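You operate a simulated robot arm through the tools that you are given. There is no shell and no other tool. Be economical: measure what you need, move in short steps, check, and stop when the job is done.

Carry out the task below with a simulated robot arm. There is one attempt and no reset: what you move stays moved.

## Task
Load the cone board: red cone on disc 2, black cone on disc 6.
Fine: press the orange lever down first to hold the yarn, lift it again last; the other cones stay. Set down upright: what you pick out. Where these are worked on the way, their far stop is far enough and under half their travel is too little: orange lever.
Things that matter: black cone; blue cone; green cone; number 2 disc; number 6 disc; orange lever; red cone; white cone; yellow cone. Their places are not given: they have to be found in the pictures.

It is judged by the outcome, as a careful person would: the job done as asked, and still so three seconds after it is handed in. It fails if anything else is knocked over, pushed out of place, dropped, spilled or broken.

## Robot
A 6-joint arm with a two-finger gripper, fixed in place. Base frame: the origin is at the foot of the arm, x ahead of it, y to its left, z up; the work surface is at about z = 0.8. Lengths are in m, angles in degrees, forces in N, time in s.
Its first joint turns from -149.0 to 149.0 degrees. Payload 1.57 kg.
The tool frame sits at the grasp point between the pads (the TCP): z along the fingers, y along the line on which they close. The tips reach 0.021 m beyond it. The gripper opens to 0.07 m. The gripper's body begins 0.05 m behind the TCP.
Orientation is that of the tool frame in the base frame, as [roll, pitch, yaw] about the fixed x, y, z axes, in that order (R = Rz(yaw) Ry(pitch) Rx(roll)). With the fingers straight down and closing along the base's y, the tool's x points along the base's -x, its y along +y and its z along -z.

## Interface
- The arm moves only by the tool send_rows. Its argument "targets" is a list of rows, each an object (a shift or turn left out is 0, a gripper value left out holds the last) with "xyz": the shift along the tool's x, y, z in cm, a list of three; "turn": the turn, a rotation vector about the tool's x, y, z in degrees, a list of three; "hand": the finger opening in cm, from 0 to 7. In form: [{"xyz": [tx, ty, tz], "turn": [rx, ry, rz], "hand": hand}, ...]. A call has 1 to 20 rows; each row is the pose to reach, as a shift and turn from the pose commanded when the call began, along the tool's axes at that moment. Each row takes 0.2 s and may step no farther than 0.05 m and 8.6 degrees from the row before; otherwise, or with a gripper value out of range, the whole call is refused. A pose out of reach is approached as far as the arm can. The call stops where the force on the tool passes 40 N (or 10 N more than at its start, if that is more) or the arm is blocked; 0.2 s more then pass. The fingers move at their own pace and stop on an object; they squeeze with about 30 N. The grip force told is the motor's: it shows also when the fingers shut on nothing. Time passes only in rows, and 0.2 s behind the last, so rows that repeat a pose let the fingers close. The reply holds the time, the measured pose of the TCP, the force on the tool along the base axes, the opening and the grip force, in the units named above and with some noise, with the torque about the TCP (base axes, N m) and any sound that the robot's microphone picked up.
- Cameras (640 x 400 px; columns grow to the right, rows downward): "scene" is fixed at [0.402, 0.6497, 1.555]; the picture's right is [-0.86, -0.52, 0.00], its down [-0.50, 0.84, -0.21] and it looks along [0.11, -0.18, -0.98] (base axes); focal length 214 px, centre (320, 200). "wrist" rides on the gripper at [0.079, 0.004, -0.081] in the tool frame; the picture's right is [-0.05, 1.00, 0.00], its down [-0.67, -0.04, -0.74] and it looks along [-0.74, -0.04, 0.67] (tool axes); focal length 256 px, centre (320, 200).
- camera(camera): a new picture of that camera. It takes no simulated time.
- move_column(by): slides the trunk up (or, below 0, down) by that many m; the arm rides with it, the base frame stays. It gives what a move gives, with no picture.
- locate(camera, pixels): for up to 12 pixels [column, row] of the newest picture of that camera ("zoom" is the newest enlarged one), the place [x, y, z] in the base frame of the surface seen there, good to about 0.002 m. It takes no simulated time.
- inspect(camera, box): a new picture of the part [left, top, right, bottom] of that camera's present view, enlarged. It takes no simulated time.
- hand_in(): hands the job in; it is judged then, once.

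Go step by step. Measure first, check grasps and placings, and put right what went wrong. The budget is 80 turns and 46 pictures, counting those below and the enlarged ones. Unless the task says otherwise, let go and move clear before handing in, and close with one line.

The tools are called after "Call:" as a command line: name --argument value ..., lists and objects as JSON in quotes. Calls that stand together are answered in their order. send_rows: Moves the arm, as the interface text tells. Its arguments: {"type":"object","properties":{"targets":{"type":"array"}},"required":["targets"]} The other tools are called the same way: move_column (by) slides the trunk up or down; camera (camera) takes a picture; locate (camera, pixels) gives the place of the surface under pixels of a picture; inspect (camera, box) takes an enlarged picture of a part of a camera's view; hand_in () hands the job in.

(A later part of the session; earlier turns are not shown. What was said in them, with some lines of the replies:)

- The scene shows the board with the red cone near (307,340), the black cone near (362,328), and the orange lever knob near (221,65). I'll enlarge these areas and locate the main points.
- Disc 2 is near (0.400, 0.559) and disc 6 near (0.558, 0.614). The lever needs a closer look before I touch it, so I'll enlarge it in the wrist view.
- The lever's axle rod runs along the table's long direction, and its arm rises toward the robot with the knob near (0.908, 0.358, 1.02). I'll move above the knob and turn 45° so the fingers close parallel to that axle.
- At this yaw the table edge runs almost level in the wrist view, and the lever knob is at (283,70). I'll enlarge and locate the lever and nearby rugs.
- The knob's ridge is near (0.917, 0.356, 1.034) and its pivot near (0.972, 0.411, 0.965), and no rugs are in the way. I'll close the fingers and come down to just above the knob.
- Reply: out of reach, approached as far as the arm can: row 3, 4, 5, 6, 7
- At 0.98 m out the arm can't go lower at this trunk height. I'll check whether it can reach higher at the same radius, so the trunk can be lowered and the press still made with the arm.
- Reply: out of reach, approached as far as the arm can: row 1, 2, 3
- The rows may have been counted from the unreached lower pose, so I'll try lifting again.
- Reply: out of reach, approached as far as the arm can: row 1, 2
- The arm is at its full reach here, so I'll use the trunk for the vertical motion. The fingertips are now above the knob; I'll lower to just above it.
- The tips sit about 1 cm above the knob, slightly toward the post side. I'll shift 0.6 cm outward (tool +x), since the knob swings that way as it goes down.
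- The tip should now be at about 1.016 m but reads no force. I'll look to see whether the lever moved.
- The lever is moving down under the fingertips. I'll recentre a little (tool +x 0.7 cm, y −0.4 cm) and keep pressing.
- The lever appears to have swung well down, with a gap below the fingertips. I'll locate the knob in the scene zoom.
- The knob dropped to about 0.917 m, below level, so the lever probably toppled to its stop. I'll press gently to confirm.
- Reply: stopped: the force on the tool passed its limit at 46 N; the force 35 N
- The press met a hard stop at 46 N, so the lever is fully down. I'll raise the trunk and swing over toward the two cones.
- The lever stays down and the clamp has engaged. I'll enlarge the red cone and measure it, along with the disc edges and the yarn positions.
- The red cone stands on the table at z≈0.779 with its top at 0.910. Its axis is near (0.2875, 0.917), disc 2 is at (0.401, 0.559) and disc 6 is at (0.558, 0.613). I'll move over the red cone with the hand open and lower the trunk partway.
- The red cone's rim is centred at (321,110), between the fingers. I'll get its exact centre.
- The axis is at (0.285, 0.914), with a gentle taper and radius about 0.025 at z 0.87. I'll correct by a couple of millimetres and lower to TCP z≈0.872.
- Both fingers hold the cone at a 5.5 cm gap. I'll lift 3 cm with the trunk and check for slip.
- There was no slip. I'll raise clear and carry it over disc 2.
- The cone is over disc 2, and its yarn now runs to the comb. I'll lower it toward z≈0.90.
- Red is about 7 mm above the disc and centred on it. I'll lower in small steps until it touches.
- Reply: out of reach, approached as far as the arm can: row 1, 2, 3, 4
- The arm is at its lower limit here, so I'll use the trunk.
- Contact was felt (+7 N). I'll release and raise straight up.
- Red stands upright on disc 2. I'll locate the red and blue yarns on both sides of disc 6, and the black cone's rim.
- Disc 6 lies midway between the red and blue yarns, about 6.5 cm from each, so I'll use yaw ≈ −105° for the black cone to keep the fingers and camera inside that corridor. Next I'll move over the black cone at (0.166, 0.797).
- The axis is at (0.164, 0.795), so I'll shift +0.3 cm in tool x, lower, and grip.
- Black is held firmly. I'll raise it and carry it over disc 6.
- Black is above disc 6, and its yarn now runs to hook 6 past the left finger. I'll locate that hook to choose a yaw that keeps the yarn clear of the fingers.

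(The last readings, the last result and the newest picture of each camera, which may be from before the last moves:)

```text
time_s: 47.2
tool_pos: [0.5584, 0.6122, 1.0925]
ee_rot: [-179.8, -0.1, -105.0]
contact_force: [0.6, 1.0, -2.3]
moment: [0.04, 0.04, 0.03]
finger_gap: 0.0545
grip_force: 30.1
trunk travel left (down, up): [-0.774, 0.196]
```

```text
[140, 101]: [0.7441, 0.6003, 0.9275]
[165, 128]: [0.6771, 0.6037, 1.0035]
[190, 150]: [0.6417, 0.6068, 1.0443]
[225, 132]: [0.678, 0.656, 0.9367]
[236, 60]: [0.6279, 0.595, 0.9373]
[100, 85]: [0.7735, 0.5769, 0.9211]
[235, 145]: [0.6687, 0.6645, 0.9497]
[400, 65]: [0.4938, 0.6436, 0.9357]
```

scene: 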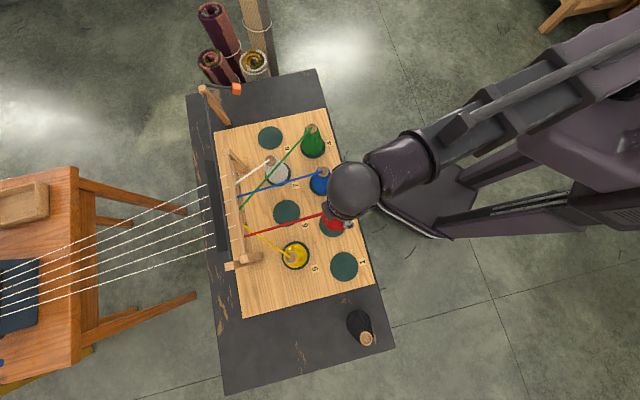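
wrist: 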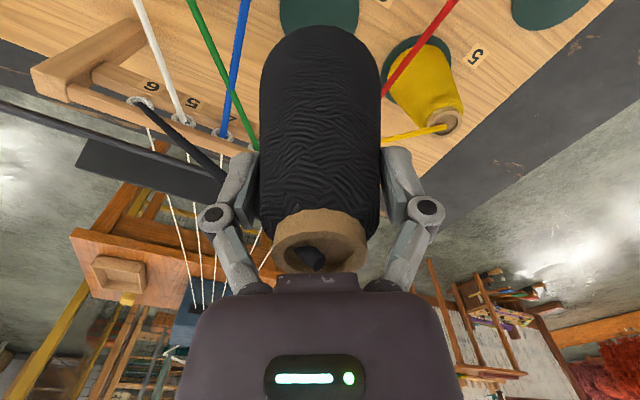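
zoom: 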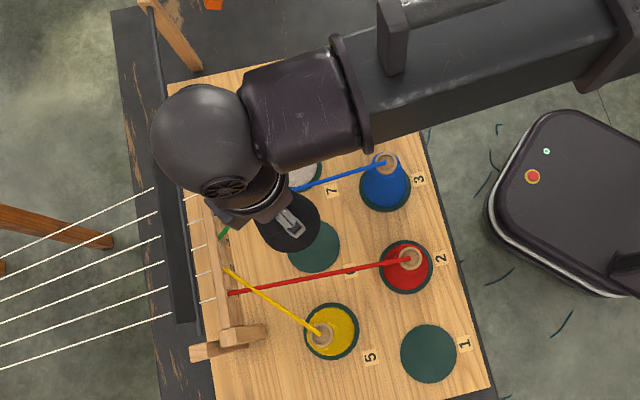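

Black's yarn runs at about −4°, right on a finger. I'll turn the hand to yaw −165° so the fingers close across it, still inside the corridor.

Call:
send_rows --targets '[{"turn": [0, 0, 7.5]}, {"turn": [0, 0, 15]}, {"turn": [0, 0, 22.5]}, {"turn": [0, 0, 30]}, {"turn": [0, 0, 37.5]}, {"turn": [0, 0, 45]}, {"turn": [0, 0, 52.5]}, {"turn": [0, 0, 60]}, {"turn": [0, 0, 60]}]'

Call:
move_column --by -0.15

Call:
camera --camera "wrist"

Call:
inspect --camera "scene" --box '[190, 90, 390, 290]'

```text
time_s: 49.2
tool_pos: [0.5582, 0.6125, 1.0933]
ee_rot: [179.9, 0.2, -165.1]
contact_force: [0.0, -0.2, -2.1]
moment: [0.02, 0.04, 0.01]
finger_gap: 0.0548
grip_force: 29.8
trunk travel left (down, up): [-0.774, 0.196]
```

```text
time_s: 50.9
tool_pos: [0.558, 0.6119, 0.943]
ee_rot: [-180.0, 0.1, -165.0]
contact_force: [0.2, 0.0, -2.0]
moment: [0.0, 0.03, 0.0]
finger_gap: 0.0547
grip_force: 29.8
trunk travel left (down, up): [-0.624, 0.346]
```

```text
11 pictures are left
```

wrist: 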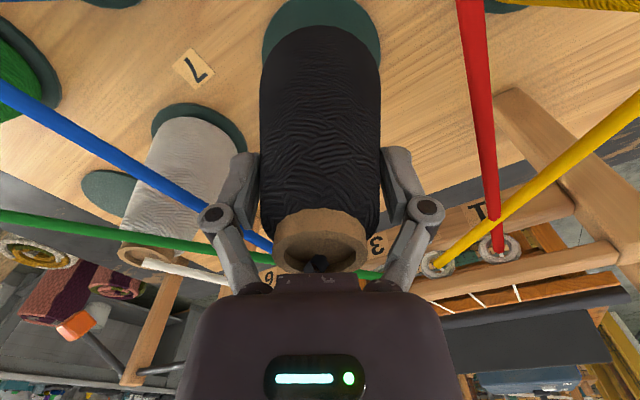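

```text
2.00 times, centred on (290, 190) of scene
```

zoom: 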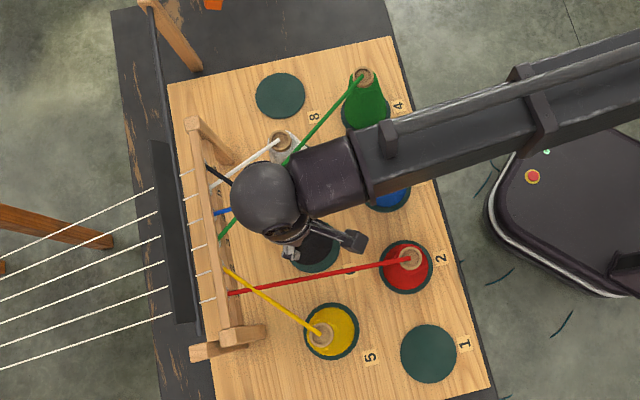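

Black is upright and over disc 6, with the fingers clear of the yarns. I'll lower to near contact.

Call:
move_column --by -0.038

Call:
camera --camera "wrist"

Call:
move_column --by -0.004

Call:
move_column --by -0.002

```text
time_s: 51.7
tool_pos: [0.5587, 0.6133, 0.9051]
ee_rot: [-180.0, 0.1, -165.0]
contact_force: [0.0, 0.4, -1.4]
moment: [0.01, 0.0, 0.02]
finger_gap: 0.0546
grip_force: 29.9
trunk travel left (down, up): [-0.586, 0.384]
```

```text
9 pictures are left
```

wrist: 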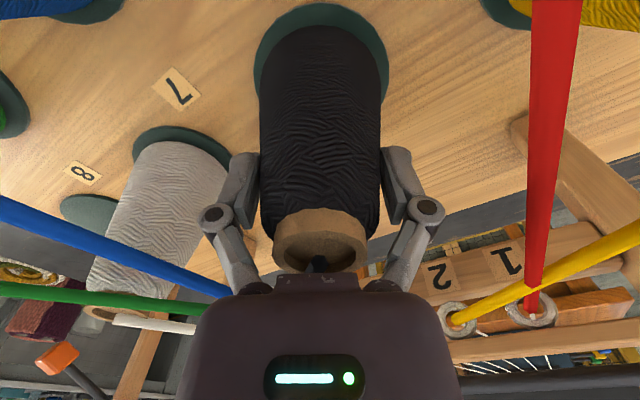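

```text
time_s: 52.3
tool_pos: [0.5579, 0.6113, 0.9011]
ee_rot: [-180.0, 0.0, -165.0]
contact_force: [0.1, -0.3, -2.1]
moment: [0.02, 0.0, 0.01]
finger_gap: 0.0548
grip_force: 29.7
trunk travel left (down, up): [-0.582, 0.388]
```

```text
time_s: 52.8
tool_pos: [0.5588, 0.612, 0.8978]
ee_rot: [180.0, 0.0, -165.0]
contact_force: [0.0, -0.1, -1.7]
moment: [0.01, 0.0, 0.03]
finger_gap: 0.0548
grip_force: 30.0
trunk travel left (down, up): [-0.58, 0.39]
```

Call:
move_column --by -0.0015

```text
time_s: 53.3
tool_pos: [0.5576, 0.6133, 0.8982]
ee_rot: [-179.9, 0.2, -165.1]
contact_force: [2.4, 3.5, 12.4]
moment: [-0.11, -0.04, 0.03]
finger_gap: 0.0546
grip_force: 29.6
trunk travel left (down, up): [-0.579, 0.391]
```

Contact was made. I'll open modestly (6.4 cm) and rise straight up.

Call:
send_rows --targets '[{"hand": 6.0}, {"hand": 6.4}, {"hand": 6.4}]'

Call:
move_column --by 0.25

Call:
camera --camera "wrist"

```text
time_s: 54.1
tool_pos: [0.5584, 0.6119, 0.8976]
ee_rot: [-179.9, 0.1, -165.0]
contact_force: [0.5, 0.7, 0.8]
moment: [-0.03, 0.0, 0.0]
finger_gap: 0.064
grip_force: 0.1
trunk travel left (down, up): [-0.579, 0.391]
```

```text
time_s: 56.7
tool_pos: [0.5583, 0.6121, 1.1481]
ee_rot: [-180.0, 0.1, -165.0]
contact_force: [1.1, -0.4, 0.3]
moment: [-0.02, -0.04, 0.0]
finger_gap: 0.0642
grip_force: 0.0
trunk travel left (down, up): [-0.829, 0.141]
```

```text
8 pictures are left
```

wrist: 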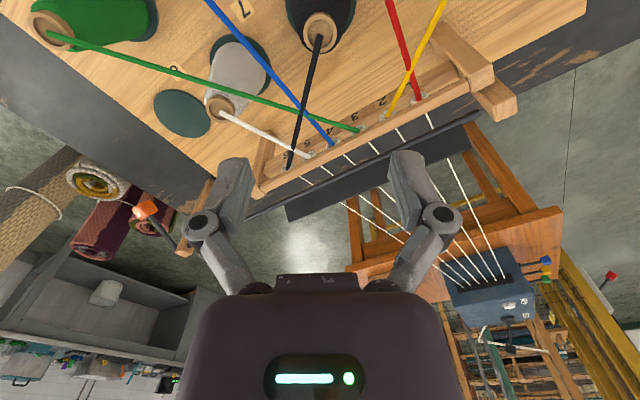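

Black is upright on disc 6 and the other cones are unmoved. Next I'll lift the lever, moving above the knob with yaw −135° at full reach.

Call:
send_rows --targets '[{"xyz": [-2.74, -3.44, 0], "turn": [0, 0, -3], "hand": 6}, {"xyz": [-5.48, -6.87, 0], "turn": [0, 0, -6]}, {"xyz": [-8.22, -10.31, 0], "turn": [0, 0, -9]}, {"xyz": [-10.96, -13.75, 0], "turn": [0, 0, -12]}, {"xyz": [-13.7, -17.18, 0], "turn": [0, 0, -15]}, {"xyz": [-16.45, -20.62, 0], "turn": [0, 0, -18]}, {"xyz": [-19.19, -24.06, 0], "turn": [0, 0, -21]}, {"xyz": [-21.93, -27.5, 0], "turn": [0, 0, -24]}, {"xyz": [-24.67, -30.93, 0], "turn": [0, 0, -27]}, {"xyz": [-27.4, -34.37, 0], "turn": [0, 0, -30]}, {"xyz": [-27.4, -34.37, 0], "turn": [0, 0, -30]}]'

Call:
move_column --by -0.16

Call:
camera --camera "wrist"

```text
time_s: 59.1
tool_pos: [0.9129, 0.3505, 1.1485]
ee_rot: [-180.0, 0.1, -135.0]
contact_force: [-0.2, -0.4, 0.1]
moment: [-0.01, -0.03, -0.05]
finger_gap: 0.0601
grip_force: 0.2
trunk travel left (down, up): [-0.829, 0.141]
```

```text
time_s: 60.9
tool_pos: [0.9127, 0.3508, 0.9878]
ee_rot: [-179.9, 0.1, -135.0]
contact_force: [0.6, 0.5, 0.5]
moment: [0.01, -0.03, -0.01]
finger_gap: 0.0598
grip_force: 0.1
trunk travel left (down, up): [-0.669, 0.301]
```

```text
7 pictures are left
```

wrist: 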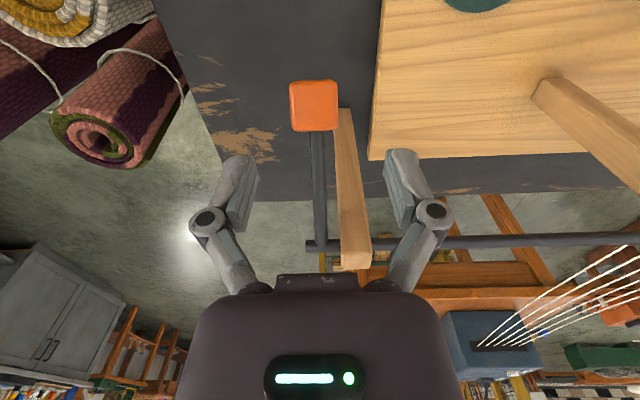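

The knob is at (314,105), between the fingers. I'll locate its faces to centre the grip.

Call:
locate --camera "wrist" --pixels '[[292, 105], [336, 105], [314, 86], [314, 105], [314, 125], [318, 160], [319, 190], [320, 235], [352, 250], [480, 241]]'

```text
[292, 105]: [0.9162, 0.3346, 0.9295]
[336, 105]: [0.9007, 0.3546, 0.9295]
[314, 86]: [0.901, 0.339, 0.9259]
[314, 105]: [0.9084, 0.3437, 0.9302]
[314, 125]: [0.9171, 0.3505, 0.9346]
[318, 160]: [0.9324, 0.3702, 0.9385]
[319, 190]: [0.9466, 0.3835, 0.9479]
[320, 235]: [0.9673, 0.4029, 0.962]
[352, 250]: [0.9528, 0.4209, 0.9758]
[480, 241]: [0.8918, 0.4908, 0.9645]
```

The knob centre is about (0.913, 0.349, 0.917), directly under the TCP. I'll lower and grip it.

Call:
move_column --by -0.067

Call:
send_rows --targets '[{"hand": 0}, {"hand": 0}, {"hand": 0}, {"hand": 0}]'

```text
time_s: 62.0
tool_pos: [0.913, 0.3518, 0.9198]
ee_rot: [-179.9, 0.1, -135.0]
contact_force: [0.1, 0.1, 1.5]
moment: [-0.04, -0.02, 0.03]
finger_gap: 0.0597
grip_force: 0.1
trunk travel left (down, up): [-0.602, 0.368]
```

```text
time_s: 63.0
tool_pos: [0.9149, 0.3485, 0.9216]
ee_rot: [-179.9, 0.2, -135.1]
contact_force: [24.3, -13.0, 17.9]
moment: [-0.25, -0.6, 0.08]
finger_gap: 0.028
grip_force: 32.0
trunk travel left (down, up): [-0.602, 0.368]
```

I have the knob at a 2.8 cm gap, with some sideways load. I'll relieve it (tool y −0.2 cm), then start lifting.

Call:
send_rows --targets '[{"xyz": [0, -0.1, 0]}, {"xyz": [0, -0.2, 0]}]'

Call:
move_column --by 0.012

```text
time_s: 63.6
tool_pos: [0.9145, 0.348, 0.9199]
ee_rot: [-179.9, 0.2, -134.9]
contact_force: [22.5, -7.7, 17.7]
moment: [-0.4, -0.49, 0.07]
finger_gap: 0.0278
grip_force: 32.0
trunk travel left (down, up): [-0.602, 0.368]
```

```text
time_s: 64.2
tool_pos: [0.9111, 0.3461, 0.9326]
ee_rot: [-180.0, -0.2, -135.1]
contact_force: [-10.5, -24.3, -15.4]
moment: [-0.35, 0.24, 0.1]
finger_gap: 0.0278
grip_force: 32.1
trunk travel left (down, up): [-0.614, 0.356]
```

The lever is rising and pulling the tool toward the robot, as its arc should. I'll follow with tool +x and keep raising.

Call:
send_rows --targets '[{"xyz": [0.4, 0, 0]}, {"xyz": [0.7, 0, 0]}]'

Call:
move_column --by 0.012

Call:
send_rows --targets '[{"xyz": [0.3, 0, 0]}, {"xyz": [0.4, 0, 0]}]'

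Call:
move_column --by 0.015

```text
time_s: 64.8
tool_pos: [0.9123, 0.3461, 0.9312]
ee_rot: [-180.0, 0.3, -135.1]
contact_force: [12.4, 0.1, -2.6]
moment: [-0.32, 0.18, -0.25]
finger_gap: 0.0281
grip_force: 32.1
trunk travel left (down, up): [-0.614, 0.356]
```

```text
time_s: 65.4
tool_pos: [0.9089, 0.3433, 0.9441]
ee_rot: [-180.0, 0.0, -135.0]
contact_force: [-1.8, -12.3, -7.8]
moment: [-0.33, 0.36, 0.15]
finger_gap: 0.0278
grip_force: 31.9
trunk travel left (down, up): [-0.626, 0.344]
```

```text
time_s: 66.0
tool_pos: [0.9088, 0.3423, 0.9432]
ee_rot: [-179.8, 0.4, -135.0]
contact_force: [16.2, 2.7, 4.5]
moment: [0.16, -0.23, -0.03]
finger_gap: 0.0281
grip_force: 32.1
trunk travel left (down, up): [-0.626, 0.344]
```

```text
time_s: 66.6
tool_pos: [0.9061, 0.3399, 0.9593]
ee_rot: [-180.0, -0.1, -135.1]
contact_force: [0.7, -11.3, -5.1]
moment: [-0.38, 0.3, 0.09]
finger_gap: 0.0279
grip_force: 32.6
trunk travel left (down, up): [-0.641, 0.329]
```

The lever is near level and the forces are small. I'll continue up and over the top half.

Call:
send_rows --targets '[{"xyz": [0.1, 0, 0]}]'

Call:
move_column --by 0.015

Call:
move_column --by 0.012

```text
time_s: 67.0
tool_pos: [0.9052, 0.3399, 0.9588]
ee_rot: [-179.9, 0.0, -135.1]
contact_force: [0.0, -12.7, -5.7]
moment: [-0.47, 0.31, -0.04]
finger_gap: 0.0281
grip_force: 31.6
trunk travel left (down, up): [-0.641, 0.329]
```

```text
time_s: 67.6
tool_pos: [0.9067, 0.3407, 0.9742]
ee_rot: [180.0, 0.1, -135.0]
contact_force: [-0.2, -14.0, -3.4]
moment: [-0.25, 0.32, 0.07]
finger_gap: 0.0278
grip_force: 32.1
trunk travel left (down, up): [-0.656, 0.314]
```

```text
time_s: 68.2
tool_pos: [0.9069, 0.3409, 0.986]
ee_rot: [-180.0, 0.2, -135.1]
contact_force: [4.8, -9.2, -0.9]
moment: [-0.14, 0.2, 0.06]
finger_gap: 0.0279
grip_force: 32.4
trunk travel left (down, up): [-0.668, 0.302]
```

Call:
send_rows --targets '[{"xyz": [-0.3, 0, 0]}]'

Call:
move_column --by 0.012

Call:
send_rows --targets '[{"xyz": [-0.4, 0, 0]}]'

Call:
move_column --by 0.012

```text
time_s: 68.6
tool_pos: [0.9063, 0.3414, 0.9871]
ee_rot: [180.0, 0.0, -135.0]
contact_force: [-4.1, -15.9, -3.7]
moment: [-0.6, 0.38, 0.18]
finger_gap: 0.028
grip_force: 32.5
trunk travel left (down, up): [-0.668, 0.302]
```

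```text
time_s: 69.2
tool_pos: [0.909, 0.343, 0.9972]
ee_rot: [180.0, 0.2, -135.0]
contact_force: [3.5, -8.5, -1.0]
moment: [-0.21, 0.27, 0.01]
finger_gap: 0.0278
grip_force: 32.2
trunk travel left (down, up): [-0.68, 0.29]
```

```text
time_s: 69.6
tool_pos: [0.9088, 0.3444, 0.9989]
ee_rot: [-180.0, 0.0, -135.1]
contact_force: [-8.7, -18.2, -6.2]
moment: [-0.89, 0.65, 0.07]
finger_gap: 0.0278
grip_force: 31.8
trunk travel left (down, up): [-0.68, 0.29]
```

```text
time_s: 70.2
tool_pos: [0.9117, 0.3469, 1.0106]
ee_rot: [-180.0, 0.3, -135.0]
contact_force: [4.8, -4.7, -0.4]
moment: [-0.05, 0.22, 0.01]
finger_gap: 0.028
grip_force: 32.0
trunk travel left (down, up): [-0.692, 0.278]
```

Call:
send_rows --targets '[{"xyz": [-0.3, 0, 0]}]'

Call:
move_column --by 0.01

Call:
inspect --camera "scene" --box '[180, 40, 300, 115]'

```text
time_s: 70.6
tool_pos: [0.9135, 0.3467, 1.0101]
ee_rot: [-180.0, 0.0, -135.0]
contact_force: [-1.2, -10.3, -0.5]
moment: [-0.34, 0.35, 0.25]
finger_gap: 0.0277
grip_force: 32.2
trunk travel left (down, up): [-0.692, 0.278]
```

```text
time_s: 71.2
tool_pos: [0.915, 0.348, 1.0194]
ee_rot: [180.0, 0.2, -135.1]
contact_force: [8.3, -0.7, -3.6]
moment: [-0.12, 0.22, 0.0]
finger_gap: 0.0277
grip_force: 32.4
trunk travel left (down, up): [-0.702, 0.268]
```

```text
5.33 times, centred on (240, 78) of scene
```

zoom: 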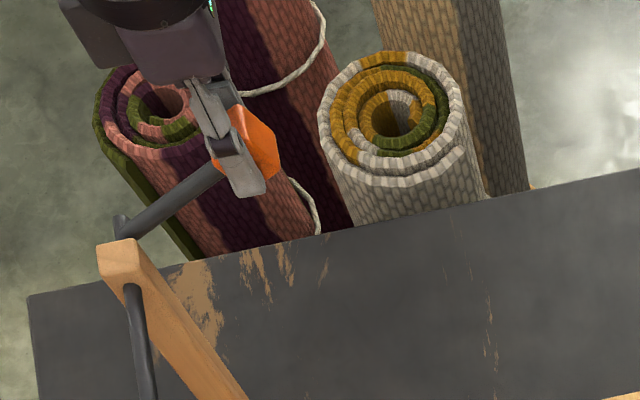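

The knob is at (245,148) in this zoom, against (225,135) at the start, so it needs a little more. I'll raise until the stop.

Call:
send_rows --targets '[{"xyz": [-0.3, 0, 0]}]'

Call:
move_column --by 0.008

Call:
move_column --by 0.006

```text
time_s: 71.6
tool_pos: [0.915, 0.3497, 1.0193]
ee_rot: [180.0, -0.2, -135.0]
contact_force: [0.9, -6.6, -6.8]
moment: [-0.71, 0.58, 0.18]
finger_gap: 0.0281
grip_force: 32.5
trunk travel left (down, up): [-0.702, 0.268]
```

```text
time_s: 72.2
tool_pos: [0.9169, 0.352, 1.0269]
ee_rot: [180.0, 0.1, -135.0]
contact_force: [7.2, 1.5, -6.4]
moment: [-0.12, 0.23, 0.06]
finger_gap: 0.028
grip_force: 31.8
trunk travel left (down, up): [-0.71, 0.26]
```

```text
time_s: 72.7
tool_pos: [0.9187, 0.3514, 1.0315]
ee_rot: [-179.9, 0.2, -135.1]
contact_force: [13.2, 8.5, -11.5]
moment: [0.14, 0.01, 0.02]
finger_gap: 0.0279
grip_force: 31.8
trunk travel left (down, up): [-0.716, 0.254]
```

The tool is at 1.0315 m with a growing downward pull, so it should be at the top stop or close to it. I'll release, rise and look.

Call:
send_rows --targets '[{"hand": 3.5}, {"hand": 5}, {"hand": 6}, {"hand": 6}]'

Call:
move_column --by 0.15

Call:
inspect --camera "scene" --box '[180, 40, 300, 115]'

Call:
locate --camera "zoom" --pixels '[[220, 130], [230, 150], [200, 160]]'

```text
time_s: 73.7
tool_pos: [0.9153, 0.3508, 1.0353]
ee_rot: [-179.9, 0.2, -135.0]
contact_force: [0.3, -0.2, 0.7]
moment: [0.02, -0.03, -0.01]
finger_gap: 0.06
grip_force: 0.1
trunk travel left (down, up): [-0.716, 0.254]
```

```text
time_s: 75.5
tool_pos: [0.9152, 0.3507, 1.1842]
ee_rot: [-179.9, 0.1, -135.1]
contact_force: [-0.7, -0.1, 0.1]
moment: [-0.02, 0.0, 0.03]
finger_gap: 0.0597
grip_force: 0.0
trunk travel left (down, up): [-0.866, 0.104]
```

```text
5.33 times, centred on (240, 78) of scene
```

zoom: 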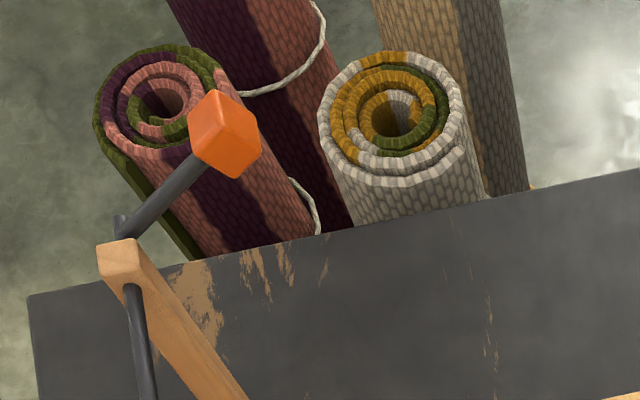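

```text
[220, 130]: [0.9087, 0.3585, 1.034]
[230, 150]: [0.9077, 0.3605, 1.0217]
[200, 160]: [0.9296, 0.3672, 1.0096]
```

The lever is back exactly where it started, with the knob at (225,135) in the zoom. I'll take a final look at the whole scene.

Call:
camera --camera "scene"

Call:
inspect --camera "scene" --box '[220, 110, 380, 290]'

```text
4 pictures are left
```

scene: 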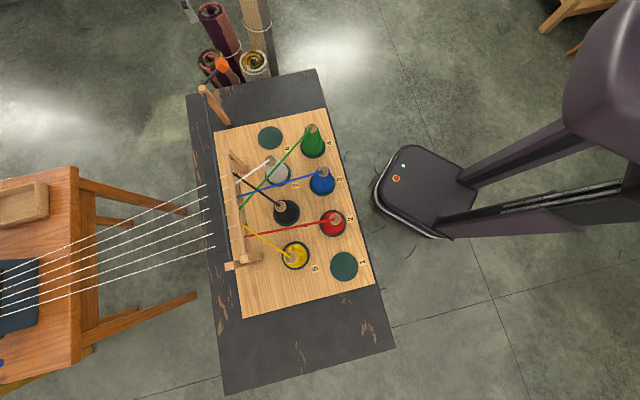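

```text
2.22 times, centred on (300, 200) of scene
```

zoom: 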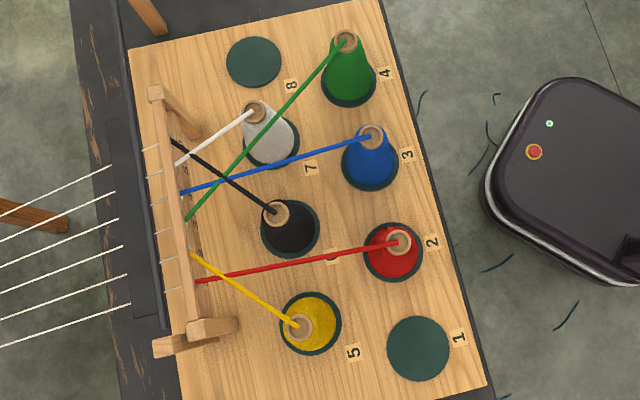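

Red is upright on disc 2 and black on disc 6. The other cones haven't moved, the lever is up and the arm is clear, so I'm handing in.

Call:
hand_in

```text
The job is handed in.
```

I pressed the orange lever down to its stop, set the red cone upright on disc 2 and the black cone on disc 6, then lifted the lever back up; the other cones were not moved.
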